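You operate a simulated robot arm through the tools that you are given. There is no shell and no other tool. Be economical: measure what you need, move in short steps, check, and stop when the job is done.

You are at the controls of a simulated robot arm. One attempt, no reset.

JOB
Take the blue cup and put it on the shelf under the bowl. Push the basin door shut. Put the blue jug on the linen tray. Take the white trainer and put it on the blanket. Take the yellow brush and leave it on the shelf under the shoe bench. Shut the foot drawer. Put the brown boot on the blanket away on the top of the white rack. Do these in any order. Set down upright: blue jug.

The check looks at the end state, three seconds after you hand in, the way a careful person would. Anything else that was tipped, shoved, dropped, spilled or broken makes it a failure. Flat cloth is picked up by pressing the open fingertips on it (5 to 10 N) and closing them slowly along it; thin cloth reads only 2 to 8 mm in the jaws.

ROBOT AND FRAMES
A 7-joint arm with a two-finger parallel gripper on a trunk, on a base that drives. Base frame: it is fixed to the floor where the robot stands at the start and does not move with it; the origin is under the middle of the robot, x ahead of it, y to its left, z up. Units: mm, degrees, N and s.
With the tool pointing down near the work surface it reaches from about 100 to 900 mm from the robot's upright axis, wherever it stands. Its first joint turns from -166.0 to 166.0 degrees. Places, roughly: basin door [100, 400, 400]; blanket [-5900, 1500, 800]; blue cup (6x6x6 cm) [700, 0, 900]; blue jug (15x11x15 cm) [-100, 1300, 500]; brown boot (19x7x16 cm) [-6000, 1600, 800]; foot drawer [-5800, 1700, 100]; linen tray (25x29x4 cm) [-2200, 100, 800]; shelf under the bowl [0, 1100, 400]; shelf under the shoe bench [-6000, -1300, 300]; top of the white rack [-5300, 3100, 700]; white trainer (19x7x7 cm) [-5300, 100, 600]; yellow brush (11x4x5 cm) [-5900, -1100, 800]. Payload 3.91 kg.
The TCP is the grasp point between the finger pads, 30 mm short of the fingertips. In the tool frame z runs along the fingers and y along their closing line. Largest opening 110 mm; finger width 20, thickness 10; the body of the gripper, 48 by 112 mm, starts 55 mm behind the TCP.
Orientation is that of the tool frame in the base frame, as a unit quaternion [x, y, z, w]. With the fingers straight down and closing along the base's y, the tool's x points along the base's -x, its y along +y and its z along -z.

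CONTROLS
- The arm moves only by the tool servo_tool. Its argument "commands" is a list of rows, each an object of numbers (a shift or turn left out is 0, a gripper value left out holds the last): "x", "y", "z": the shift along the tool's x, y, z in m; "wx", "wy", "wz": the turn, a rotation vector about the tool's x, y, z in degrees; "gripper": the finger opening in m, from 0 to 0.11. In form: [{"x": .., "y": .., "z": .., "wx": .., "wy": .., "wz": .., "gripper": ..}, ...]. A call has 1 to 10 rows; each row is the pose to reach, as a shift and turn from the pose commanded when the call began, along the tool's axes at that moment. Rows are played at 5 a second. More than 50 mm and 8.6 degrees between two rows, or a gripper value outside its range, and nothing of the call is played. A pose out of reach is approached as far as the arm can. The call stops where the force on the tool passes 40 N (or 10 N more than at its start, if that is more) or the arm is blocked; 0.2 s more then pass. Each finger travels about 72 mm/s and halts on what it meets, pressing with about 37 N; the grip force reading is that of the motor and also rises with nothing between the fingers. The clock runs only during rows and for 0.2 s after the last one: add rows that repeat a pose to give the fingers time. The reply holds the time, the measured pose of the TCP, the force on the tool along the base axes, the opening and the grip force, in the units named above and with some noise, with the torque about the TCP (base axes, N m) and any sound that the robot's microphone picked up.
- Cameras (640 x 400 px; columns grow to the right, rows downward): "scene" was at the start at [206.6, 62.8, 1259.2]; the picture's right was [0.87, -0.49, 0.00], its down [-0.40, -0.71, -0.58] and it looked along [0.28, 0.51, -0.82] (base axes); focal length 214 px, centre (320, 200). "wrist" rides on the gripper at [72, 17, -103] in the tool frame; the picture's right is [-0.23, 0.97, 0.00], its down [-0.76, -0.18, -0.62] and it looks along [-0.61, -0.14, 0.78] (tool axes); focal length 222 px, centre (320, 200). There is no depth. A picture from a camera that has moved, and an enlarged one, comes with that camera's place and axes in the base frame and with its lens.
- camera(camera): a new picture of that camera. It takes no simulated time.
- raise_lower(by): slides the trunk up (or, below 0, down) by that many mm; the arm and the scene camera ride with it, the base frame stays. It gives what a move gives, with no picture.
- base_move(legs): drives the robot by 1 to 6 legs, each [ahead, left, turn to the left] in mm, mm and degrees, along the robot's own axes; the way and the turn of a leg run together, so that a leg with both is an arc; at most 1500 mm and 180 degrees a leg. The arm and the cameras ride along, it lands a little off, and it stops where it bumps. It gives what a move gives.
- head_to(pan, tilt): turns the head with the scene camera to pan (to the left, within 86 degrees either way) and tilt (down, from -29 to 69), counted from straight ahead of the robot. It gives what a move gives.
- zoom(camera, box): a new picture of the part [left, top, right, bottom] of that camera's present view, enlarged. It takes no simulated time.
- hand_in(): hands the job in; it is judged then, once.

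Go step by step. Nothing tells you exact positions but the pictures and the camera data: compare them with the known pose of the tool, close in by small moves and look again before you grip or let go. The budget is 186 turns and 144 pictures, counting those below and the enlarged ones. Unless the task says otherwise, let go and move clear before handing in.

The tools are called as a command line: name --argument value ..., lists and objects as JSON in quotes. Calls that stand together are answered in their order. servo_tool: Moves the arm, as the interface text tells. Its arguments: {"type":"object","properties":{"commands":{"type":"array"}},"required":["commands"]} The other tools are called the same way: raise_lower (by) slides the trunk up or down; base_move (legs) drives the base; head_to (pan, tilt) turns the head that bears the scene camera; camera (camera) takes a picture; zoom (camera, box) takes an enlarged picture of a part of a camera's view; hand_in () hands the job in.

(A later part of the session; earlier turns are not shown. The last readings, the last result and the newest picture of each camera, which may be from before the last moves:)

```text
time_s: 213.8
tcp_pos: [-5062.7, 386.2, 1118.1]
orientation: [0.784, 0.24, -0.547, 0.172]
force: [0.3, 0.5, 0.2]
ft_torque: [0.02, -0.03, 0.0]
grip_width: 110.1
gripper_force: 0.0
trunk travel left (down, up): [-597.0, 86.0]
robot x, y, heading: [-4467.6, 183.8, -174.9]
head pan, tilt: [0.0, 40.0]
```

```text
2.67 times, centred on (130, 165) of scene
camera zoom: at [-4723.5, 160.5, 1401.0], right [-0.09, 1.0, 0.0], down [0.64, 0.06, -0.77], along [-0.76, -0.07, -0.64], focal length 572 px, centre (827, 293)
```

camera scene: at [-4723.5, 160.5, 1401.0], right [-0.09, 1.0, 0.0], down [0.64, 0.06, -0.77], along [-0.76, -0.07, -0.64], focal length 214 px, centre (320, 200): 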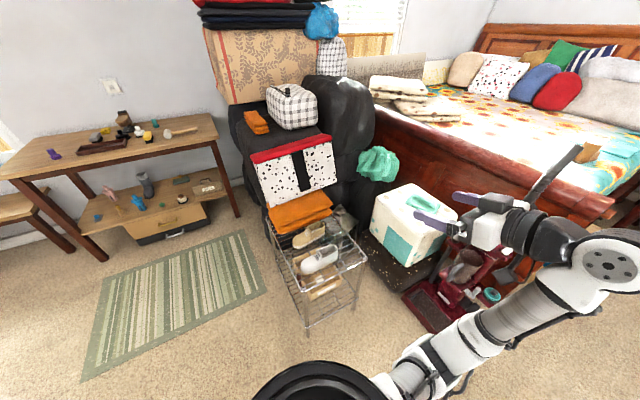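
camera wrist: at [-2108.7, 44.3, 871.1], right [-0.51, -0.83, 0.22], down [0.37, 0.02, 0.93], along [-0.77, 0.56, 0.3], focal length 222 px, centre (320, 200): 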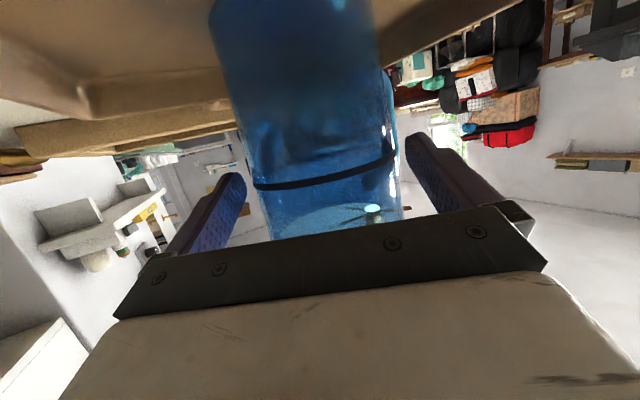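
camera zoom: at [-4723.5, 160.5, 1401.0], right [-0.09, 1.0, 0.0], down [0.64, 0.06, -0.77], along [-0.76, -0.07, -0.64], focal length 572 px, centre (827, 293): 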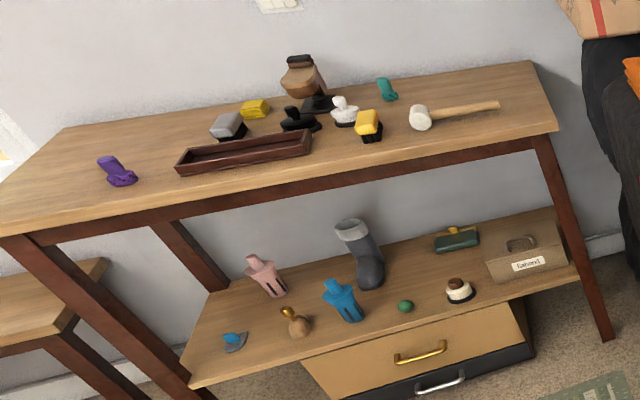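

Trainer centre ≈(-5268, 112), axis 120°, 88 mm clear of the beige shoe. I'll turn the tool straight down with jaws across the shoe while moving toward it.

servo_tool --commands '[{"x": 0.0027, "y": 0.0118, "z": 0.0271, "wx": 4.25, "wy": 3.95, "wz": 6.05}, {"x": 0.0054, "y": 0.0236, "z": 0.0542, "wx": 8.5, "wy": 7.9, "wz": 12.1}, {"x": 0.0081, "y": 0.0354, "z": 0.0813, "wx": 12.75, "wy": 11.85, "wz": 18.15}, {"x": 0.0108, "y": 0.0472, "z": 0.1084, "wx": 17.0, "wy": 15.8, "wz": 24.2}, {"x": 0.0135, "y": 0.059, "z": 0.1355, "wx": 21.25, "wy": 19.75, "wz": 30.25}, {"x": 0.0162, "y": 0.0708, "z": 0.1626, "wx": 25.5, "wy": 23.7, "wz": 36.3}, {"x": 0.0189, "y": 0.0826, "z": 0.1897, "wx": 29.75, "wy": 27.65, "wz": 42.35}, {"x": 0.0216, "y": 0.0944, "z": 0.2168, "wx": 34.0, "wy": 31.6, "wz": 48.4}, {"x": 0.0243, "y": 0.1062, "z": 0.2439, "wx": 38.25, "wy": 35.55, "wz": 54.45}, {"x": 0.027, "y": 0.118, "z": 0.271, "wx": 42.5, "wy": 39.5, "wz": 60.5}]'

servo_tool --commands '[{"wx": 4.25, "wy": 3.95, "wz": 6.05}, {"wx": 8.5, "wy": 7.9, "wz": 12.1}, {"wx": 12.0, "wy": 11.1, "wz": 17.0}, {"wx": 14.2, "wy": 13.1, "wz": 20.1}]'

camera --camera "wrist"

```text
time_s: 215.9
tcp_pos: [-5198.9, 150.1, 1000.3]
orientation: [0.928, -0.333, -0.158, 0.051]
force: [-0.1, 0.6, -0.7]
ft_torque: [0.03, 0.0, 0.02]
grip_width: 110.2
gripper_force: 0.0
trunk travel left (down, up): [-597.0, 86.0]
robot x, y, heading: [-4470.1, 183.9, -174.7]
head pan, tilt: [0.0, 40.0]
```

```text
time_s: 216.9
tcp_pos: [-5199.0, 150.3, 1001.1]
orientation: [0.868, -0.496, 0.0, 0.0]
force: [0.6, -0.9, -0.2]
ft_torque: [0.01, 0.02, 0.0]
grip_width: 110.0
gripper_force: 0.0
trunk travel left (down, up): [-597.0, 86.0]
robot x, y, heading: [-4468.0, 181.3, -174.8]
head pan, tilt: [0.0, 40.0]
```

```text
50 pictures are left
camera wrist: at [-5177.0, 78.4, 1104.0], right [-0.95, -0.3, 0.0], down [-0.23, 0.75, 0.62], along [-0.18, 0.59, -0.78], focal length 222 px, centre (320, 200)
```

wrist: 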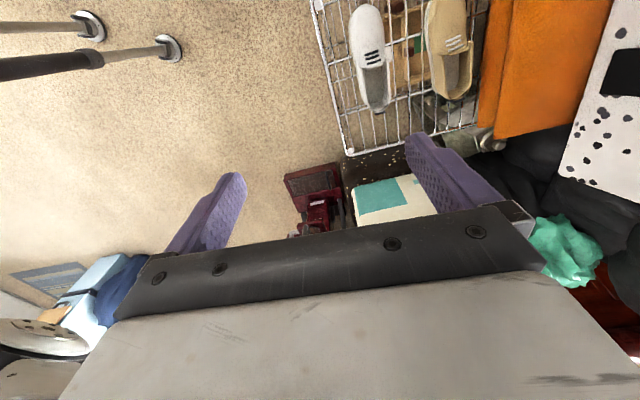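

Perfectly vertical. Move over the trainer and descend partway.

servo_tool --commands '[{"x": -0.001, "y": 0.018, "z": 0.042}, {"x": -0.002, "y": 0.036, "z": 0.084}, {"x": -0.003, "y": 0.054, "z": 0.126}, {"x": -0.004, "y": 0.072, "z": 0.168}, {"x": -0.005, "y": 0.09, "z": 0.21}, {"x": -0.006, "y": 0.094, "z": 0.25}, {"x": -0.006, "y": 0.094, "z": 0.25}]'

camera --camera "wrist"

zoom --camera "scene" --box '[255, 180, 395, 300]'

```text
time_s: 218.6
tcp_pos: [-5283.4, 108.6, 749.2]
orientation: [0.869, -0.496, 0.001, 0.0]
force: [0.4, 0.1, 0.1]
ft_torque: [0.01, 0.0, 0.02]
grip_width: 110.2
gripper_force: 0.0
trunk travel left (down, up): [-597.0, 86.0]
robot x, y, heading: [-4470.1, 181.9, -174.8]
head pan, tilt: [0.0, 40.0]
```

```text
49 pictures are left
camera wrist: at [-5261.5, 37.4, 853.1], right [-0.95, -0.3, 0.0], down [-0.23, 0.75, 0.62], along [-0.19, 0.59, -0.78], focal length 222 px, centre (320, 200)
```

wrist: 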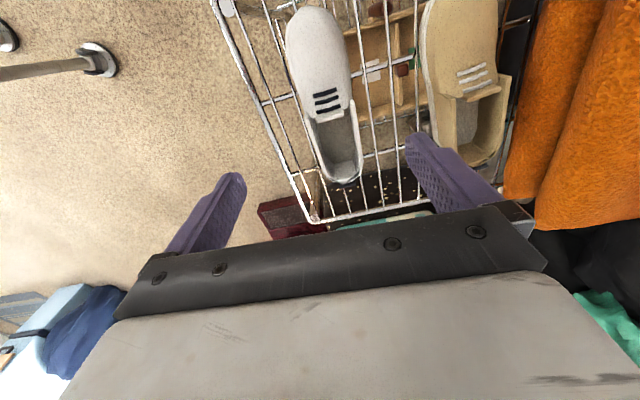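

```text
3.33 times, centred on (325, 240) of scene
camera zoom: at [-4723.4, 160.6, 1400.9], right [-0.09, 1.0, 0.0], down [0.64, 0.06, -0.77], along [-0.76, -0.07, -0.64], focal length 715 px, centre (303, 67)
```

zoom: 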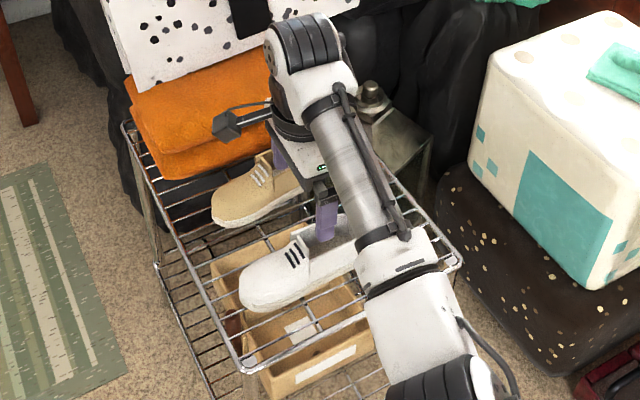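

Trainer axis is 13 mm toward tool +y. Shift and descend further with care.

servo_tool --commands '[{"y": 0.013, "z": 0.04}, {"y": 0.013, "z": 0.08}, {"y": 0.013, "z": 0.115}, {"y": 0.013, "z": 0.14}]'

camera --camera "wrist"

```text
time_s: 219.6
tcp_pos: [-5294.2, 100.1, 609.9]
orientation: [0.869, -0.496, 0.001, 0.0]
force: [1.5, 0.2, -0.2]
ft_torque: [-0.02, 0.02, -0.01]
grip_width: 109.9
gripper_force: 0.0
trunk travel left (down, up): [-597.0, 86.0]
robot x, y, heading: [-4467.7, 183.7, -175.0]
head pan, tilt: [0.0, 40.0]
```

```text
47 pictures are left
camera wrist: at [-5271.9, 29.1, 714.0], right [-0.95, -0.3, 0.0], down [-0.23, 0.75, 0.62], along [-0.19, 0.59, -0.78], focal length 222 px, centre (320, 200)
```

wrist: 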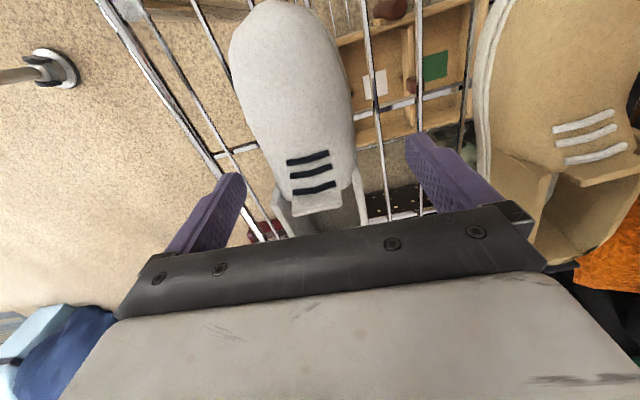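

Fingers straddle the shoe. Descend a bit more, then close gently.

servo_tool --commands '[{"z": 0.008, "y": 0.002}, {"z": 0.016, "y": 0.003}, {"z": 0.02, "y": 0.003}, {"z": 0.02, "y": 0.003}]'

camera --camera "wrist"

```text
time_s: 220.6
tcp_pos: [-5297.5, 98.8, 590.8]
orientation: [0.869, -0.495, 0.001, 0.001]
force: [0.3, -0.1, -0.4]
ft_torque: [-0.01, 0.0, 0.0]
grip_width: 110.1
gripper_force: 0.0
trunk travel left (down, up): [-597.0, 86.0]
robot x, y, heading: [-4471.2, 183.8, -174.8]
head pan, tilt: [0.0, 40.0]
```

```text
46 pictures are left
camera wrist: at [-5275.0, 27.0, 694.1], right [-0.95, -0.3, 0.0], down [-0.23, 0.75, 0.62], along [-0.19, 0.59, -0.78], focal length 222 px, centre (320, 200)
```

wrist: 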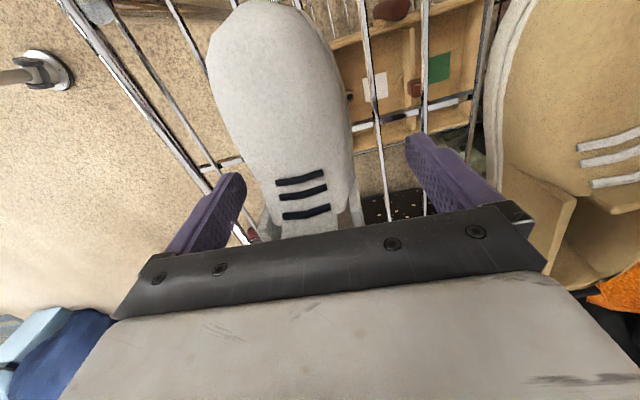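

No contact yet and fingers alongside the shoe; close and lift slightly.

servo_tool --commands '[{"gripper": 0.09}, {"gripper": 0.07}, {"gripper": 0.05}, {"gripper": 0.05}, {"gripper": 0.05}]'

servo_tool --commands '[{"z": -0.03}, {"z": -0.07}, {"z": -0.11}, {"z": -0.15}, {"z": -0.2}]'

camera --camera "wrist"

```text
time_s: 221.8
tcp_pos: [-5296.7, 97.9, 590.4]
orientation: [0.868, -0.497, 0.001, 0.0]
force: [0.2, 1.0, 0.1]
ft_torque: [0.01, -0.02, 0.01]
grip_width: 64.2
gripper_force: 37.0
trunk travel left (down, up): [-597.0, 86.0]
robot x, y, heading: [-4470.7, 184.4, -174.8]
head pan, tilt: [0.0, 40.0]
```

```text
time_s: 222.9
tcp_pos: [-5300.5, 99.1, 739.5]
orientation: [0.868, -0.496, 0.001, 0.0]
force: [-0.1, 0.8, -1.3]
ft_torque: [0.01, -0.03, 0.02]
grip_width: 63.8
gripper_force: 37.1
out of reach, approached as far as the arm can: row 5
trunk travel left (down, up): [-597.0, 86.0]
robot x, y, heading: [-4471.9, 187.8, -174.7]
head pan, tilt: [0.0, 40.0]
```

```text
45 pictures are left
camera wrist: at [-5277.8, 27.9, 843.3], right [-0.95, -0.3, 0.0], down [-0.23, 0.75, 0.62], along [-0.19, 0.59, -0.78], focal length 222 px, centre (320, 200)
```

wrist: 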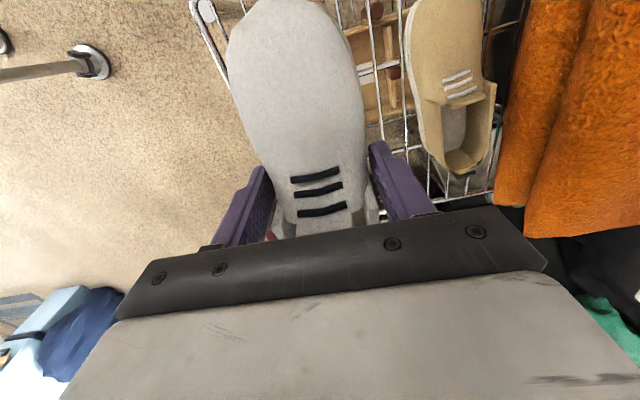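

Trainer held. Draw the arm in and up, then drive to the bed's side.

servo_tool --commands '[{"x": 0.012, "y": -0.026, "z": -0.03}, {"x": 0.024, "y": -0.052, "z": -0.06}, {"x": 0.036, "y": -0.078, "z": -0.09}, {"x": 0.048, "y": -0.104, "z": -0.12}, {"x": 0.06, "y": -0.13, "z": -0.15}, {"x": 0.072, "y": -0.156, "z": -0.18}, {"x": 0.084, "y": -0.182, "z": -0.21}, {"x": 0.088, "y": -0.19, "z": -0.25}, {"x": 0.092, "y": -0.2, "z": -0.29}]'

base_move --legs '[[0, 0, -75], [1200, 0, 0], [0, 0, 60]]'

head_to --pan 20 --tilt 30

camera --camera "scene"

```text
time_s: 224.9
tcp_pos: [-5299.8, 99.4, 739.1]
orientation: [0.868, -0.496, 0.0, 0.0]
force: [0.0, -0.9, -1.7]
ft_torque: [0.03, -0.02, 0.01]
grip_width: 64.3
gripper_force: 37.3
out of reach, approached as far as the arm can: row 1, 2, 3, 4, 5, 6, 7, 8, 9
trunk travel left (down, up): [-597.0, 86.0]
robot x, y, heading: [-4470.1, 180.2, -174.8]
head pan, tilt: [0.0, 40.0]
```

```text
time_s: 236.5
tcp_pos: [-5677.6, 1548.3, 737.5]
orientation: [0.747, -0.664, 0.003, -0.008]
force: [0.5, 0.6, -0.8]
ft_torque: [-0.01, -0.02, 0.03]
grip_width: 64.2
gripper_force: 37.1
trunk travel left (down, up): [-597.0, 86.0]
robot x, y, heading: [-4886.4, 1293.7, 161.8]
head pan, tilt: [0.0, 40.0]
stopped in leg 3: the force on the tool passed its limit at 62 N (the readings are from after the stop); the commanded pose is now the measured one
```

```text
time_s: 237.3
tcp_pos: [-5678.9, 1548.9, 738.9]
orientation: [0.747, -0.665, 0.002, -0.005]
force: [0.4, 0.4, -1.1]
ft_torque: [0.0, 0.02, 0.0]
grip_width: 64.3
gripper_force: 36.7
trunk travel left (down, up): [-597.0, 86.0]
robot x, y, heading: [-4888.9, 1293.2, 161.9]
head pan, tilt: [20.0, 30.0]
```

```text
44 pictures are left
camera scene: at [-5137.9, 1342.8, 1416.2], right [-0.03, 1.0, 0.0], down [0.5, 0.02, -0.87], along [-0.87, -0.03, -0.5], focal length 214 px, centre (320, 200)
```

scene: 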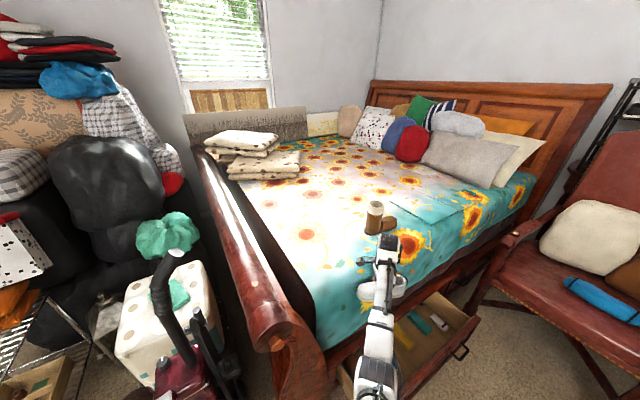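

The arm stayed extended (out-of-reach refusal) and the shoe brushed the bed side during the turn. I swing back slightly, then draw the arm in horizontally first.

base_move --legs '[[0, 0, -8]]'

servo_tool --commands '[{"x": 0.017, "y": -0.036}, {"x": 0.033, "y": -0.073}, {"x": 0.05, "y": -0.109}, {"x": 0.066, "y": -0.146}, {"x": 0.083, "y": -0.182}, {"x": 0.083, "y": -0.182, "z": -0.04}, {"x": 0.083, "y": -0.182, "z": -0.08}, {"x": 0.083, "y": -0.182, "z": -0.12}, {"x": 0.083, "y": -0.182, "z": -0.16}]'

camera --camera "scene"

```text
time_s: 238.4
tcp_pos: [-5634.4, 1657.8, 738.9]
orientation: [-0.7, 0.715, -0.003, 0.006]
force: [-0.6, 0.1, -1.5]
ft_torque: [-0.01, -0.01, 0.0]
grip_width: 64.1
gripper_force: 37.1
trunk travel left (down, up): [-597.0, 86.0]
robot x, y, heading: [-4888.3, 1292.6, 154.0]
head pan, tilt: [20.0, 30.0]
```

```text
time_s: 240.4
tcp_pos: [-5635.3, 1657.2, 737.3]
orientation: [-0.699, 0.715, -0.003, 0.006]
force: [0.5, 0.0, -1.1]
ft_torque: [-0.01, 0.01, 0.0]
grip_width: 64.5
gripper_force: 36.7
out of reach, approached as far as the arm can: row 1, 2, 3, 4, 5, 6, 7, 8, 9
trunk travel left (down, up): [-597.0, 86.0]
robot x, y, heading: [-4889.0, 1293.8, 154.1]
head pan, tilt: [20.0, 30.0]
```

```text
43 pictures are left
camera scene: at [-5128.5, 1377.4, 1416.2], right [0.11, 0.99, 0.0], down [0.5, -0.05, -0.87], along [-0.86, 0.09, -0.5], focal length 214 px, centre (320, 200)
```

scene: 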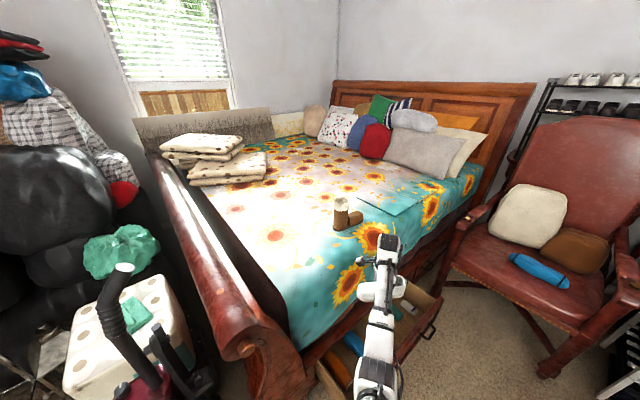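

The arm is at a joint limit with this yaw. Rotate the tool back toward the robot's heading to free it.

servo_tool --commands '[{"wz": -8}, {"wz": -16}, {"wz": -24}, {"wz": -32}, {"wz": -40}]'

servo_tool --commands '[{"z": -0.03}, {"z": -0.06}, {"z": -0.1}, {"z": -0.14}]'

```text
time_s: 241.6
tcp_pos: [-5637.4, 1666.2, 735.6]
orientation: [0.902, -0.432, 0.005, -0.005]
force: [-0.2, 0.0, -0.9]
ft_torque: [0.01, 0.03, -0.02]
grip_width: 63.9
gripper_force: 36.4
trunk travel left (down, up): [-597.0, 86.0]
robot x, y, heading: [-4885.3, 1292.9, 153.9]
head pan, tilt: [20.0, 30.0]
```

```text
time_s: 242.6
tcp_pos: [-5639.1, 1664.8, 875.7]
orientation: [0.901, -0.433, 0.006, -0.005]
force: [0.0, 0.7, -1.3]
ft_torque: [0.01, 0.05, -0.02]
grip_width: 64.2
gripper_force: 37.4
trunk travel left (down, up): [-597.0, 86.0]
robot x, y, heading: [-4886.7, 1294.9, 153.8]
head pan, tilt: [20.0, 30.0]
```

Free again. Before placing, zoom on the boot area to see exactly what the blanket is.

zoom --camera "scene" --box '[240, 160, 460, 310]'

```text
2.67 times, centred on (350, 235) of scene
camera zoom: at [-5128.1, 1377.3, 1416.2], right [0.11, 0.99, 0.0], down [0.5, -0.05, -0.87], along [-0.86, 0.09, -0.5], focal length 572 px, centre (240, 107)
```

zoom: 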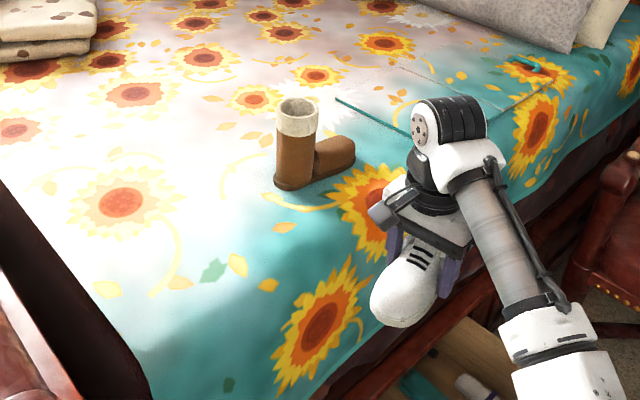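

The sunflower cover is the blanket; boot stands near (-5925, 1590). I'll set the trainer beside it around (-5880, 1420). Raise, move the base 180 mm closer, turn the tool.

servo_tool --commands '[{"z": -0.04, "wz": -8}, {"z": -0.08, "wz": -16}, {"z": -0.1, "wz": -24}, {"z": -0.1, "wz": -32}, {"z": -0.1, "wz": -40}]'

base_move --legs '[[180, 0, 0]]'

camera --camera "scene"

```text
time_s: 243.8
tcp_pos: [-5642.6, 1666.4, 975.8]
orientation: [0.995, -0.098, 0.006, -0.003]
force: [0.0, 0.3, -1.3]
ft_torque: [0.0, 0.04, 0.01]
grip_width: 64.5
gripper_force: 36.8
trunk travel left (down, up): [-597.0, 86.0]
robot x, y, heading: [-4885.5, 1295.5, 153.8]
head pan, tilt: [20.0, 30.0]
```

```text
time_s: 245.3
tcp_pos: [-5802.1, 1744.6, 973.9]
orientation: [0.995, -0.099, 0.006, -0.003]
force: [-0.6, 0.2, -1.3]
ft_torque: [-0.02, -0.03, -0.01]
grip_width: 64.5
gripper_force: 37.3
trunk travel left (down, up): [-597.0, 86.0]
robot x, y, heading: [-5044.9, 1371.7, 154.0]
head pan, tilt: [20.0, 30.0]
```

```text
41 pictures are left
camera scene: at [-5289.4, 1456.3, 1416.0], right [0.11, 0.99, 0.0], down [0.5, -0.05, -0.87], along [-0.86, 0.09, -0.5], focal length 214 px, centre (320, 200)
```

scene: 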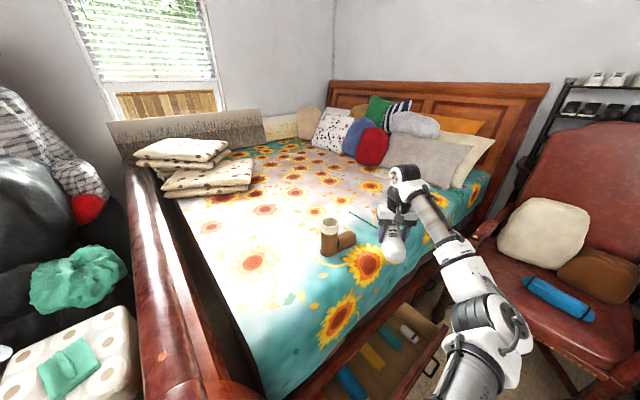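

I route the shoe around the boot: first away from it, then along, then in over the blanket.

servo_tool --commands '[{"x": 0.04, "y": -0.008}, {"x": 0.08, "y": -0.016}, {"x": 0.118, "y": -0.024}, {"x": 0.127, "y": 0.022}, {"x": 0.136, "y": 0.067}, {"x": 0.145, "y": 0.113}, {"x": 0.154, "y": 0.158}, {"x": 0.163, "y": 0.204}, {"x": 0.172, "y": 0.25}, {"x": 0.1814, "y": 0.295}]'

servo_tool --commands '[{"x": -0.04, "y": 0.008}, {"x": -0.08, "y": 0.016}, {"x": -0.12, "y": 0.024}, {"x": -0.16, "y": 0.032}, {"x": -0.194, "y": 0.039}]'

camera --camera "scene"

```text
time_s: 247.5
tcp_pos: [-5683.2, 1422.1, 974.6]
orientation: [0.995, -0.099, 0.007, -0.004]
force: [0.9, -0.4, -1.0]
ft_torque: [0.02, 0.01, -0.07]
grip_width: 64.5
gripper_force: 36.8
trunk travel left (down, up): [-597.0, 86.0]
robot x, y, heading: [-5047.0, 1372.3, 154.2]
head pan, tilt: [20.0, 30.0]
```

```text
time_s: 248.7
tcp_pos: [-5878.8, 1421.0, 971.5]
orientation: [0.995, -0.099, 0.006, -0.004]
force: [0.2, -0.3, -1.1]
ft_torque: [-0.01, -0.01, 0.01]
grip_width: 64.5
gripper_force: 37.1
trunk travel left (down, up): [-597.0, 86.0]
robot x, y, heading: [-5050.2, 1372.2, 153.9]
head pan, tilt: [20.0, 30.0]
```

```text
40 pictures are left
camera scene: at [-5288.9, 1455.6, 1416.1], right [0.11, 0.99, 0.0], down [0.5, -0.05, -0.87], along [-0.86, 0.09, -0.5], focal length 214 px, centre (320, 200)
```

scene: 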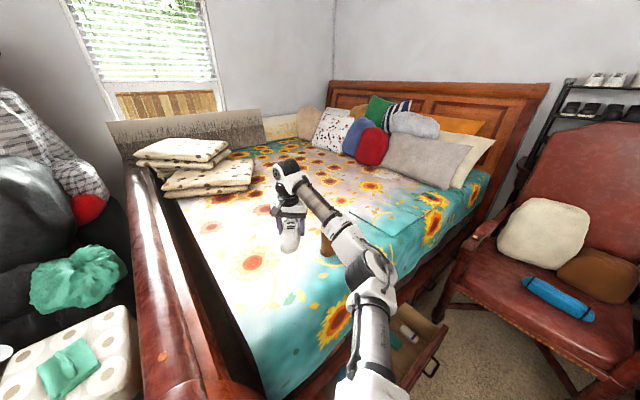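

Lower the trainer to the blanket.

servo_tool --commands '[{"z": 0.03}, {"z": 0.06}, {"z": 0.085}, {"z": 0.1}]'

servo_tool --commands '[{"z": 0.007}, {"z": 0.014}, {"z": 0.021}, {"z": 0.028}]'

```text
time_s: 249.7
tcp_pos: [-5878.4, 1420.1, 872.2]
orientation: [0.995, -0.098, 0.006, -0.003]
force: [0.5, 0.1, -0.8]
ft_torque: [-0.03, 0.01, 0.0]
grip_width: 64.3
gripper_force: 36.8
trunk travel left (down, up): [-597.0, 86.0]
robot x, y, heading: [-5047.0, 1371.0, 154.0]
head pan, tilt: [20.0, 30.0]
```

```text
time_s: 250.7
tcp_pos: [-5877.7, 1420.8, 843.7]
orientation: [0.995, -0.098, 0.007, -0.004]
force: [-0.4, 0.0, -1.2]
ft_torque: [0.03, 0.0, 0.01]
grip_width: 64.1
gripper_force: 36.9
trunk travel left (down, up): [-597.0, 86.0]
robot x, y, heading: [-5044.4, 1372.6, 153.8]
head pan, tilt: [20.0, 30.0]
```

servo_tool --commands '[{"z": 0.006}, {"z": 0.012}, {"z": 0.018}, {"z": 0.024}, {"z": 0.03}]'

camera --camera "wrist"

```text
time_s: 251.9
tcp_pos: [-5879.4, 1420.3, 813.8]
orientation: [0.995, -0.1, 0.006, -0.003]
force: [1.1, -0.6, -1.7]
ft_torque: [0.01, 0.0, -0.02]
grip_width: 64.4
gripper_force: 36.8
trunk travel left (down, up): [-597.0, 86.0]
robot x, y, heading: [-5047.9, 1369.8, 153.9]
head pan, tilt: [20.0, 30.0]
```

```text
39 pictures are left
camera wrist: at [-5812.0, 1387.9, 919.1], right [-0.41, -0.91, -0.01], down [-0.72, 0.32, 0.62], along [-0.56, 0.26, -0.79], focal length 222 px, centre (320, 200)
```

wrist: 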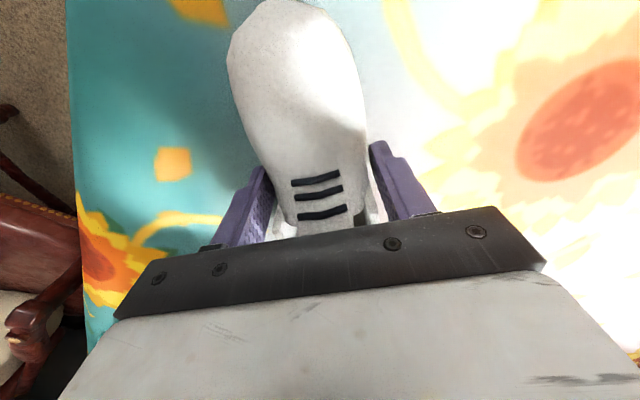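

Almost down; continue to contact.

servo_tool --commands '[{"z": 0.005}, {"z": 0.01}, {"z": 0.015}, {"z": 0.02}, {"z": 0.025}, {"z": 0.03}]'

```text
time_s: 252.7
tcp_pos: [-5878.7, 1419.6, 809.8]
orientation: [0.995, -0.098, -0.002, -0.002]
force: [4.6, -0.6, 18.1]
ft_torque: [0.03, -1.38, 0.07]
grip_width: 64.2
gripper_force: 36.9
trunk travel left (down, up): [-597.0, 86.0]
robot x, y, heading: [-5049.0, 1375.0, 153.8]
head pan, tilt: [20.0, 30.0]
stopped in row 4: the force on the tool passed its limit at 44 N (the readings are from after the stop); the commanded pose is now the measured one
```

Sole contact (toe first). Ease up a little, release and rise.

servo_tool --commands '[{"z": -0.002}, {"z": -0.002, "gripper": 0.075}, {"z": -0.002, "gripper": 0.09}, {"z": -0.002, "gripper": 0.1}, {"z": -0.002, "gripper": 0.1}, {"z": -0.04}, {"z": -0.08}, {"z": -0.12}, {"z": -0.165}]'

camera --camera "wrist"

camera --camera "scene"

```text
time_s: 254.7
tcp_pos: [-5879.4, 1420.0, 971.4]
orientation: [0.995, -0.099, 0.001, -0.003]
force: [0.0, 0.1, 0.1]
ft_torque: [0.02, 0.02, -0.02]
grip_width: 100.0
gripper_force: 0.0
trunk travel left (down, up): [-597.0, 86.0]
robot x, y, heading: [-5045.8, 1373.2, 153.8]
head pan, tilt: [20.0, 30.0]
```

```text
38 pictures are left
camera wrist: at [-5810.0, 1388.5, 1075.3], right [-0.41, -0.91, 0.0], down [-0.71, 0.32, 0.62], along [-0.57, 0.26, -0.78], focal length 222 px, centre (320, 200)
```

wrist: 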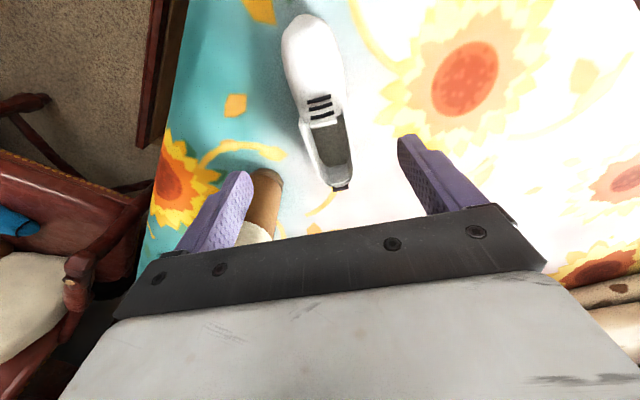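

```text
37 pictures are left
camera scene: at [-5287.9, 1455.6, 1416.3], right [0.11, 0.99, 0.0], down [0.5, -0.05, -0.87], along [-0.86, 0.09, -0.5], focal length 214 px, centre (320, 200)
```

scene: 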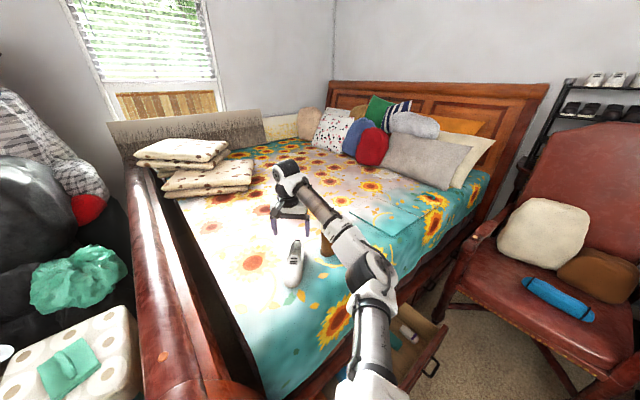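

Trainer stands on the blanket. Next the foot drawer: I move outward from the bed, then turn to face it and look.

base_move --legs '[[-272, -418, 0], [0, 0, 57]]'

head_to --pan -20 --tilt 40

camera --camera "scene"

```text
time_s: 261.1
tcp_pos: [-5110.8, 945.4, 970.6]
orientation: [0.92, 0.391, 0.0, -0.002]
force: [0.7, 0.2, 0.0]
ft_torque: [-0.01, -0.04, 0.0]
grip_width: 99.8
gripper_force: 0.1
trunk travel left (down, up): [-597.0, 86.0]
robot x, y, heading: [-4624.8, 1616.4, -148.6]
head pan, tilt: [20.0, 30.0]
```

```text
time_s: 262.1
tcp_pos: [-5112.4, 946.2, 971.1]
orientation: [0.92, 0.391, 0.0, -0.001]
force: [-0.4, 0.5, 0.3]
ft_torque: [0.01, -0.01, -0.02]
grip_width: 99.9
gripper_force: 0.1
trunk travel left (down, up): [-597.0, 86.0]
robot x, y, heading: [-4624.8, 1620.1, -148.5]
head pan, tilt: [-20.0, 40.0]
```

```text
36 pictures are left
camera scene: at [-4850.9, 1514.0, 1400.9], right [-0.2, 0.98, 0.0], down [0.63, 0.13, -0.77], along [-0.75, -0.15, -0.64], focal length 214 px, centre (320, 200)
```

scene: 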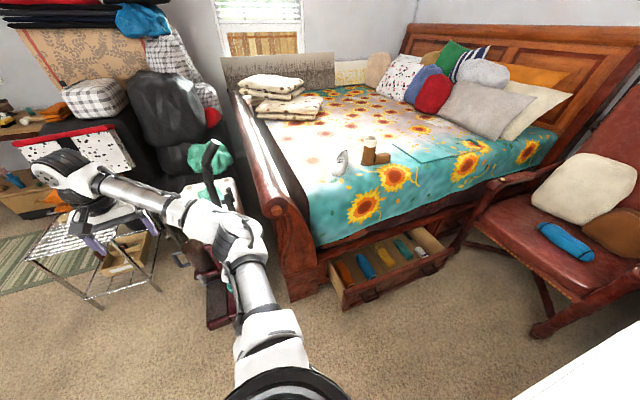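

The drawer front starts near (-5455, 1556). I close the fingers, shift the base closer, and swing the arm across to the drawer side while lowering.

base_move --legs '[[90, -180, 0]]'

servo_tool --commands '[{"x": 0.0118, "y": -0.0456, "gripper": 0.0}, {"x": 0.0236, "y": -0.0912}, {"x": 0.0354, "y": -0.1368}, {"x": 0.0472, "y": -0.1824}, {"x": 0.059, "y": -0.228}, {"x": 0.0708, "y": -0.2736}, {"x": 0.0826, "y": -0.3192}, {"x": 0.0944, "y": -0.3648}, {"x": 0.1062, "y": -0.4104}, {"x": 0.118, "y": -0.456}]'

servo_tool --commands '[{"x": 0.01, "y": -0.038, "z": 0.025}, {"x": 0.02, "y": -0.076, "z": 0.05}, {"x": 0.03, "y": -0.114, "z": 0.075}, {"x": 0.04, "y": -0.152, "z": 0.1}, {"x": 0.047, "y": -0.183, "z": 0.13}, {"x": 0.047, "y": -0.183, "z": 0.17}, {"x": 0.047, "y": -0.183, "z": 0.21}]'

raise_lower --by -200

camera --camera "scene"

```text
time_s: 264.1
tcp_pos: [-5281.8, 1051.3, 971.4]
orientation: [0.92, 0.392, 0.0, -0.002]
force: [0.1, -0.1, 0.2]
ft_torque: [0.02, -0.02, -0.02]
grip_width: 99.8
gripper_force: 0.0
trunk travel left (down, up): [-597.0, 86.0]
robot x, y, heading: [-4794.0, 1721.2, -148.8]
head pan, tilt: [-20.0, 40.0]
```

```text
time_s: 266.3
tcp_pos: [-5530.9, 1452.6, 973.6]
orientation: [0.92, 0.392, 0.0, -0.002]
force: [0.3, 0.5, 0.2]
ft_torque: [0.01, 0.0, -0.06]
grip_width: 0.2
gripper_force: 37.3
trunk travel left (down, up): [-597.0, 86.0]
robot x, y, heading: [-4793.6, 1724.0, -148.7]
head pan, tilt: [-20.0, 40.0]
```

```text
time_s: 267.9
tcp_pos: [-5630.8, 1612.3, 763.9]
orientation: [0.92, 0.391, 0.0, -0.002]
force: [0.3, 0.5, -0.1]
ft_torque: [-0.01, 0.0, 0.0]
grip_width: 0.1
gripper_force: 37.2
trunk travel left (down, up): [-597.0, 86.0]
robot x, y, heading: [-4792.0, 1725.5, -148.5]
head pan, tilt: [-20.0, 40.0]
```

```text
time_s: 270.1
tcp_pos: [-5629.6, 1611.2, 563.3]
orientation: [0.92, 0.392, 0.0, -0.001]
force: [0.1, -0.6, 0.6]
ft_torque: [-0.04, 0.01, -0.02]
grip_width: 0.0
gripper_force: 37.1
trunk travel left (down, up): [-397.0, 286.0]
robot x, y, heading: [-4794.5, 1719.5, -148.6]
head pan, tilt: [-20.0, 40.0]
```

```text
35 pictures are left
camera scene: at [-5020.8, 1618.8, 1201.0], right [-0.2, 0.98, 0.0], down [0.63, 0.13, -0.77], along [-0.75, -0.15, -0.64], focal length 214 px, centre (320, 200)
```

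scene: 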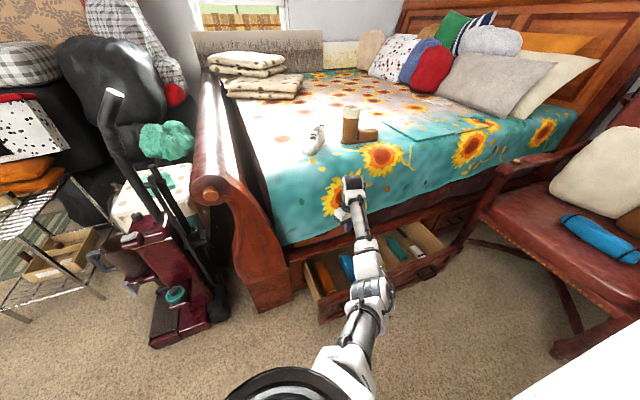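

The tool is over the open drawer; I must start outside its front. Check the space to my right before moving.

head_to --pan -80 --tilt 25

camera --camera "scene"

```text
time_s: 271.4
tcp_pos: [-5629.7, 1612.2, 562.8]
orientation: [0.92, 0.392, -0.001, -0.003]
force: [0.9, -1.2, -1.2]
ft_torque: [-0.03, 0.0, 0.0]
grip_width: 0.0
gripper_force: 37.0
trunk travel left (down, up): [-397.0, 286.0]
robot x, y, heading: [-4795.2, 1728.2, -148.6]
head pan, tilt: [-80.0, 25.0]
```

```text
34 pictures are left
camera scene: at [-4998.4, 1704.6, 1224.2], right [0.75, 0.66, 0.0], down [0.28, -0.32, -0.91], along [-0.6, 0.68, -0.42], focal length 214 px, centre (320, 200)
```

scene: 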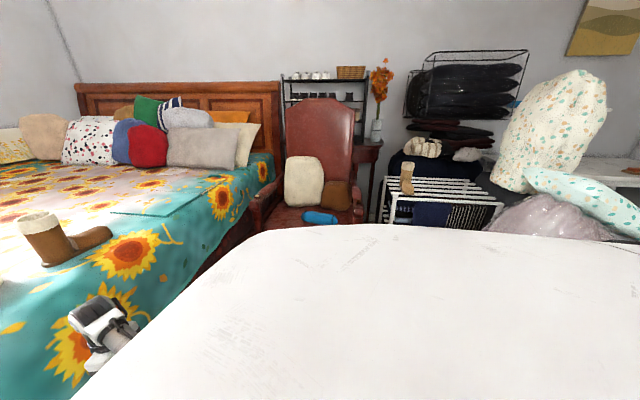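

The white rack with the boot's mate on top is visible at about (-5300, 3100). Now shift back-left so the tool comes outside the drawer front.

base_move --legs '[[-190, 100, 0]]'

servo_tool --commands '[{"x": 0.01, "y": -0.038, "z": 0.02}, {"x": 0.02, "y": -0.077, "z": 0.04}, {"x": 0.02, "y": -0.077, "z": 0.085}, {"x": 0.02, "y": -0.077, "z": 0.13}, {"x": 0.02, "y": -0.077, "z": 0.175}, {"x": 0.02, "y": -0.077, "z": 0.22}, {"x": 0.02, "y": -0.077, "z": 0.265}, {"x": 0.02, "y": -0.077, "z": 0.31}, {"x": 0.02, "y": -0.077, "z": 0.355}, {"x": 0.02, "y": -0.077, "z": 0.4}]'

head_to --pan -20 --tilt 40

camera --camera "scene"

```text
time_s: 272.6
tcp_pos: [-5550.3, 1609.4, 562.7]
orientation: [0.92, 0.393, 0.0, -0.001]
force: [0.5, 1.0, 0.7]
ft_torque: [-0.01, 0.0, -0.02]
grip_width: 0.0
gripper_force: 36.5
trunk travel left (down, up): [-397.0, 286.0]
robot x, y, heading: [-4715.6, 1723.9, -148.8]
head pan, tilt: [-80.0, 25.0]
stopped in leg 1: the robot was blocked; the commanded pose is now the measured one
```

```text
time_s: 274.8
tcp_pos: [-5542.5, 1660.6, 309.4]
orientation: [0.919, 0.395, -0.009, 0.0]
force: [-0.6, -3.2, 9.2]
ft_torque: [-0.06, -0.09, -0.15]
grip_width: 0.0
gripper_force: 36.9
out of reach, approached as far as the arm can: row 5, 6, 7, 8, 9, 10
trunk travel left (down, up): [-397.0, 286.0]
robot x, y, heading: [-4717.4, 1722.5, -148.4]
head pan, tilt: [-80.0, 25.0]
stopped in row 10: the force on the tool passed its limit at 72 N (the readings are from after the stop); the commanded pose is now the measured one
```

```text
time_s: 276.1
tcp_pos: [-5540.6, 1661.2, 309.7]
orientation: [0.919, 0.394, -0.008, -0.001]
force: [2.5, -5.6, 24.7]
ft_torque: [-0.05, -0.26, 0.13]
grip_width: 0.0
gripper_force: 36.9
trunk travel left (down, up): [-397.0, 286.0]
robot x, y, heading: [-4714.2, 1726.5, -148.2]
head pan, tilt: [-20.0, 40.0]
```

```text
33 pictures are left
camera scene: at [-4940.6, 1618.6, 1201.6], right [-0.2, 0.98, 0.0], down [0.63, 0.13, -0.77], along [-0.75, -0.16, -0.64], focal length 214 px, centre (320, 200)
```

scene: 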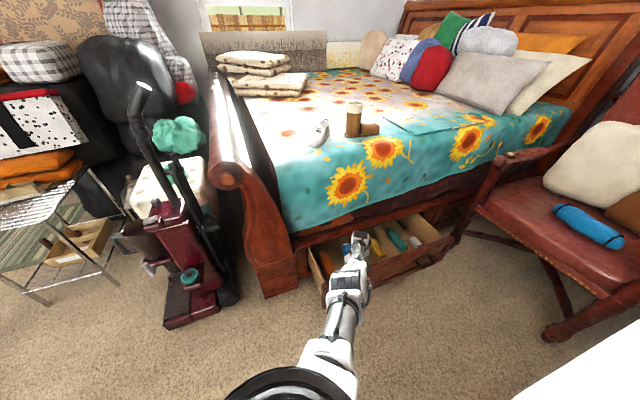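

The fingertips came down on the drawer front's top edge (z≈280). Lift, move outward 85 mm, then lower with the trunk.

servo_tool --commands '[{"z": -0.04}, {"z": -0.07}, {"x": 0.04, "y": 0.011, "z": -0.07}, {"x": 0.082, "y": 0.022, "z": -0.07}]'

raise_lower --by -170

camera --camera "wrist"

```text
time_s: 277.1
tcp_pos: [-5467.9, 1706.1, 375.6]
orientation: [0.919, 0.393, -0.005, 0.0]
force: [0.2, -0.2, 0.6]
ft_torque: [0.01, -0.01, -0.02]
grip_width: 0.0
gripper_force: 37.2
trunk travel left (down, up): [-397.0, 286.0]
robot x, y, heading: [-4715.1, 1725.5, -148.0]
head pan, tilt: [-20.0, 40.0]
```

```text
time_s: 278.9
tcp_pos: [-5536.6, 1719.9, 309.5]
orientation: [0.913, 0.4, -0.063, -0.051]
force: [1.0, -5.9, 18.7]
ft_torque: [-0.29, 0.12, 0.15]
grip_width: 0.0
gripper_force: 37.1
trunk travel left (down, up): [-243.0, 439.0]
robot x, y, heading: [-4716.1, 1729.5, -148.5]
head pan, tilt: [-20.0, 40.0]
stopped: the arm was blocked; the commanded pose is now the measured one
```

```text
32 pictures are left
camera wrist: at [-5460.0, 1757.4, 404.0], right [0.55, -0.82, -0.12], down [-0.54, -0.47, 0.7], along [-0.63, -0.32, -0.71], focal length 222 px, centre (320, 200)
```

wrist: 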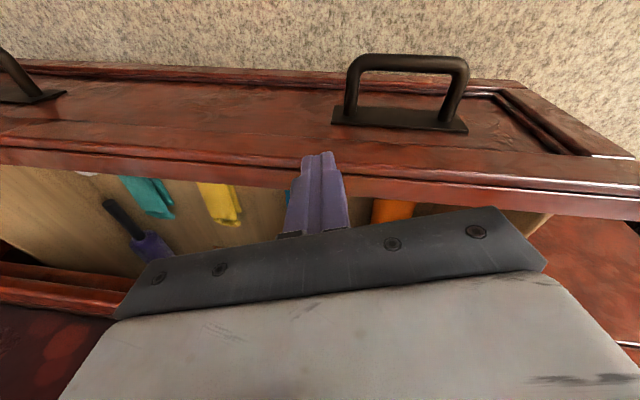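

The short reach makes the elbow bind. I'll raise, straighten, and instead go to the drawer's middle (longer reach ≈830) outside its front.

raise_lower --by 200

servo_tool --commands '[{"wx": -4.1, "wy": 2.2, "wz": 0.6}, {"wx": -8.2, "wy": 4.4, "wz": 1.3}, {"wx": -8.2, "wy": 4.4, "wz": 1.3}]'

```text
time_s: 281.1
tcp_pos: [-5529.6, 1722.5, 501.6]
orientation: [0.915, 0.398, -0.057, -0.046]
force: [-0.7, 0.9, 0.0]
ft_torque: [-0.01, 0.0, 0.0]
grip_width: 0.1
gripper_force: 36.8
trunk travel left (down, up): [-443.0, 239.0]
robot x, y, heading: [-4715.2, 1724.3, -147.9]
head pan, tilt: [-20.0, 40.0]
```

```text
time_s: 281.9
tcp_pos: [-5528.4, 1721.7, 501.6]
orientation: [0.922, 0.388, 0.008, 0.006]
force: [0.4, -0.4, -0.7]
ft_torque: [-0.01, -0.03, 0.01]
grip_width: 0.1
gripper_force: 37.2
trunk travel left (down, up): [-443.0, 239.0]
robot x, y, heading: [-4718.9, 1724.8, -148.2]
head pan, tilt: [-20.0, 40.0]
```

servo_tool --commands '[{"x": 0.026, "y": -0.03}, {"x": 0.051, "y": -0.06}, {"x": 0.051, "y": -0.06, "z": 0.04}, {"x": 0.051, "y": -0.06, "z": 0.08}]'

raise_lower --by -190

camera --camera "wrist"

```text
time_s: 282.9
tcp_pos: [-5535.4, 1800.0, 422.3]
orientation: [0.921, 0.39, 0.008, 0.004]
force: [-1.2, 1.0, -1.1]
ft_torque: [0.02, 0.0, 0.01]
grip_width: 0.1
gripper_force: 37.1
trunk travel left (down, up): [-443.0, 239.0]
robot x, y, heading: [-4718.0, 1728.8, -148.3]
head pan, tilt: [-20.0, 40.0]
```

```text
time_s: 285.0
tcp_pos: [-5534.4, 1800.1, 231.7]
orientation: [0.922, 0.388, 0.006, 0.004]
force: [0.0, -0.4, 0.0]
ft_torque: [-0.01, -0.03, -0.02]
grip_width: 0.1
gripper_force: 37.1
trunk travel left (down, up): [-253.0, 429.0]
robot x, y, heading: [-4716.4, 1727.2, -148.2]
head pan, tilt: [-20.0, 40.0]
```

```text
31 pictures are left
camera wrist: at [-5473.9, 1840.1, 336.8], right [0.54, -0.84, 0.01], down [-0.67, -0.42, 0.61], along [-0.51, -0.34, -0.79], focal length 222 px, centre (320, 200)
```

wrist: 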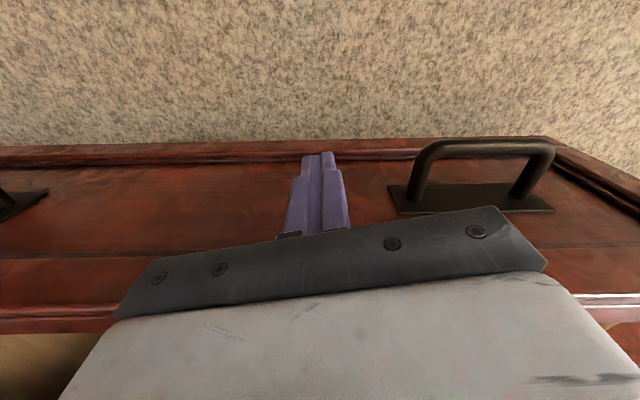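

Fingers are right in front of the drawer face between its handles. Push by driving forward.

base_move --legs '[[230, 0, 0]]'

base_move --legs '[[80, 0, 0]]'

camera --camera "scene"

```text
time_s: 286.8
tcp_pos: [-5718.7, 1685.3, 229.5]
orientation: [0.921, 0.389, 0.012, 0.007]
force: [0.2, 0.4, -0.8]
ft_torque: [-0.01, 0.01, 0.01]
grip_width: 0.0
gripper_force: 37.0
trunk travel left (down, up): [-253.0, 429.0]
robot x, y, heading: [-4906.4, 1609.7, -148.0]
head pan, tilt: [-20.0, 40.0]
stopped in leg 1: the force on the tool passed its limit at 74 N (the readings are from after the stop); the commanded pose is now the measured one
```

```text
time_s: 287.5
tcp_pos: [-5718.7, 1685.6, 228.2]
orientation: [0.922, 0.387, 0.017, 0.01]
force: [0.4, 0.9, -0.5]
ft_torque: [-0.05, 0.08, -0.01]
grip_width: 0.0
gripper_force: 37.4
trunk travel left (down, up): [-253.0, 429.0]
robot x, y, heading: [-4909.1, 1607.6, -148.3]
head pan, tilt: [-20.0, 40.0]
stopped in leg 1: the force on the tool passed its limit at 88 N (the readings are from after the stop); the commanded pose is now the measured one
```

```text
30 pictures are left
camera scene: at [-5134.2, 1499.5, 1057.4], right [-0.2, 0.98, 0.0], down [0.63, 0.13, -0.77], along [-0.75, -0.16, -0.64], focal length 214 px, centre (320, 200)
```

scene: 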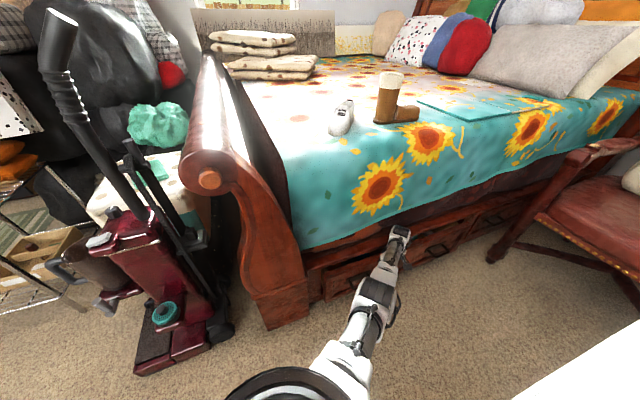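

Firm stop reached. Check that the drawer is flush with its neighbour.

base_move --legs '[[-60, 0, 0]]'

zoom --camera "scene" --box '[280, 170, 540, 310]'

```text
time_s: 288.4
tcp_pos: [-5667.0, 1718.3, 228.2]
orientation: [0.922, 0.387, 0.018, 0.01]
force: [-0.7, 0.2, 0.4]
ft_torque: [0.0, -0.02, -0.03]
grip_width: 0.0
gripper_force: 37.2
trunk travel left (down, up): [-253.0, 429.0]
robot x, y, heading: [-4857.6, 1637.5, -148.4]
head pan, tilt: [-20.0, 40.0]
```

```text
2.46 times, centred on (410, 240) of scene
camera zoom: at [-5084.2, 1530.6, 1057.4], right [-0.2, 0.98, 0.0], down [0.63, 0.13, -0.77], along [-0.75, -0.16, -0.64], focal length 528 px, centre (98, 102)
```

zoom: 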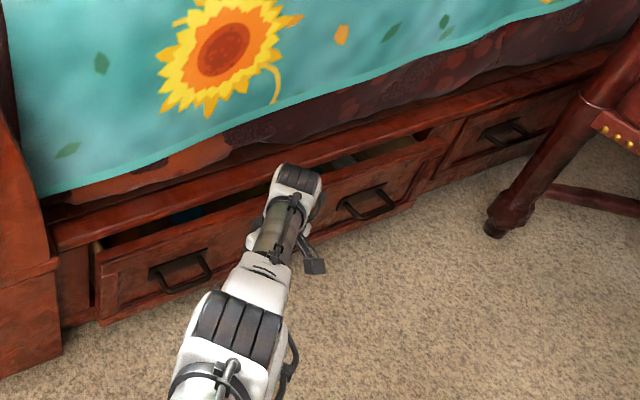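

Not fully shut: the gripper body met the bed rail above. I'll pitch the tool so the fingertips lead under the rail.

servo_tool --commands '[{"z": -0.02, "wx": 1.2, "wy": -8.0, "wz": 1.8}, {"z": -0.04, "wx": 2.4, "wy": -16.1, "wz": 3.6}, {"z": -0.06, "wx": 3.6, "wy": -24.2, "wz": 5.4}, {"z": -0.08, "wx": 4.9, "wy": -32.2, "wz": 7.2}, {"z": -0.1, "wx": 6.1, "wy": -40.3, "wz": 9.0}, {"z": -0.1, "wx": 7.3, "wy": -48.3, "wz": 10.8}, {"z": -0.1, "wx": 8.5, "wy": -56.4, "wz": 12.6}]'

base_move --legs '[[-90, 0, 0]]'

```text
time_s: 290.2
tcp_pos: [-5724.8, 1733.6, 431.6]
orientation: [0.822, 0.261, -0.499, 0.084]
force: [-0.2, 0.1, -0.3]
ft_torque: [0.01, 0.01, -0.03]
grip_width: 0.2
gripper_force: 36.8
trunk travel left (down, up): [-253.0, 429.0]
robot x, y, heading: [-4859.3, 1641.5, -148.3]
head pan, tilt: [-20.0, 40.0]
stopped in row 7: the arm was blocked; the commanded pose is now the measured one
```

```text
time_s: 291.3
tcp_pos: [-5647.8, 1782.3, 430.8]
orientation: [0.823, 0.258, -0.499, 0.083]
force: [-0.3, -0.4, -0.1]
ft_torque: [-0.04, -0.01, 0.01]
grip_width: 0.1
gripper_force: 36.9
trunk travel left (down, up): [-253.0, 429.0]
robot x, y, heading: [-4785.4, 1685.2, -148.4]
head pan, tilt: [-20.0, 40.0]
```

Elbow binds at that pitch. Use a moderate tilt (35° from vertical) with the trunk a bit higher.

raise_lower --by 120

servo_tool --commands '[{"wy": 7}, {"wy": 14}, {"wy": 20}, {"wy": 26}]'

```text
time_s: 292.8
tcp_pos: [-5648.5, 1783.2, 548.5]
orientation: [0.824, 0.259, -0.497, 0.084]
force: [0.0, 0.1, 0.1]
ft_torque: [0.02, 0.0, 0.01]
grip_width: 0.0
gripper_force: 36.9
trunk travel left (down, up): [-373.0, 309.0]
robot x, y, heading: [-4782.1, 1681.7, -148.3]
head pan, tilt: [-20.0, 40.0]
```

```text
time_s: 293.8
tcp_pos: [-5648.2, 1783.0, 549.9]
orientation: [0.915, 0.271, -0.298, 0.024]
force: [-0.5, 0.4, -0.1]
ft_torque: [0.0, 0.02, -0.02]
grip_width: 0.0
gripper_force: 37.3
trunk travel left (down, up): [-373.0, 309.0]
robot x, y, heading: [-4786.2, 1684.9, -148.4]
head pan, tilt: [-20.0, 40.0]
```

servo_tool --commands '[{"x": 0.0234, "y": 0.005, "z": 0.0345}, {"x": 0.0468, "y": 0.01, "z": 0.069}, {"x": 0.0702, "y": 0.0148, "z": 0.1034}, {"x": 0.0936, "y": 0.0198, "z": 0.138}, {"x": 0.117, "y": 0.0247, "z": 0.1724}]'

raise_lower --by -150

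camera --camera "wrist"

```text
time_s: 295.0
tcp_pos: [-5650.0, 1783.5, 339.0]
orientation: [0.915, 0.27, -0.3, 0.023]
force: [-0.2, -0.8, 0.2]
ft_torque: [0.02, 0.0, -0.01]
grip_width: 0.0
gripper_force: 37.2
trunk travel left (down, up): [-373.0, 309.0]
robot x, y, heading: [-4782.4, 1685.8, -148.3]
head pan, tilt: [-20.0, 40.0]
```

```text
time_s: 296.7
tcp_pos: [-5649.2, 1782.5, 189.9]
orientation: [0.914, 0.271, -0.301, 0.024]
force: [0.3, -0.2, -0.2]
ft_torque: [0.01, -0.04, -0.04]
grip_width: 0.3
gripper_force: 37.3
trunk travel left (down, up): [-223.0, 459.0]
robot x, y, heading: [-4781.7, 1686.7, -148.4]
head pan, tilt: [-20.0, 40.0]
```

```text
28 pictures are left
camera wrist: at [-5537.4, 1823.8, 232.1], right [0.34, -0.94, 0.01], down [-0.27, -0.09, 0.96], along [-0.9, -0.33, -0.28], focal length 222 px, centre (320, 200)
```

wrist: 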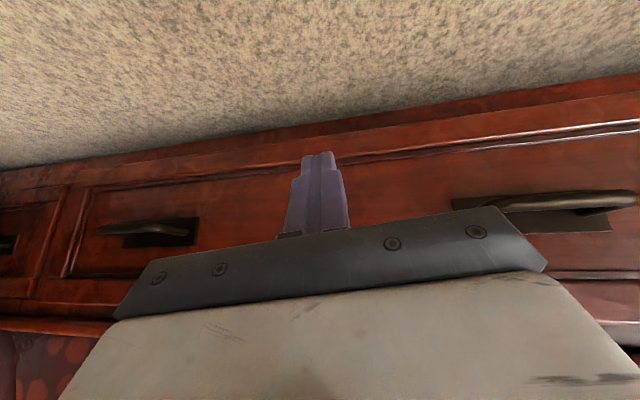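

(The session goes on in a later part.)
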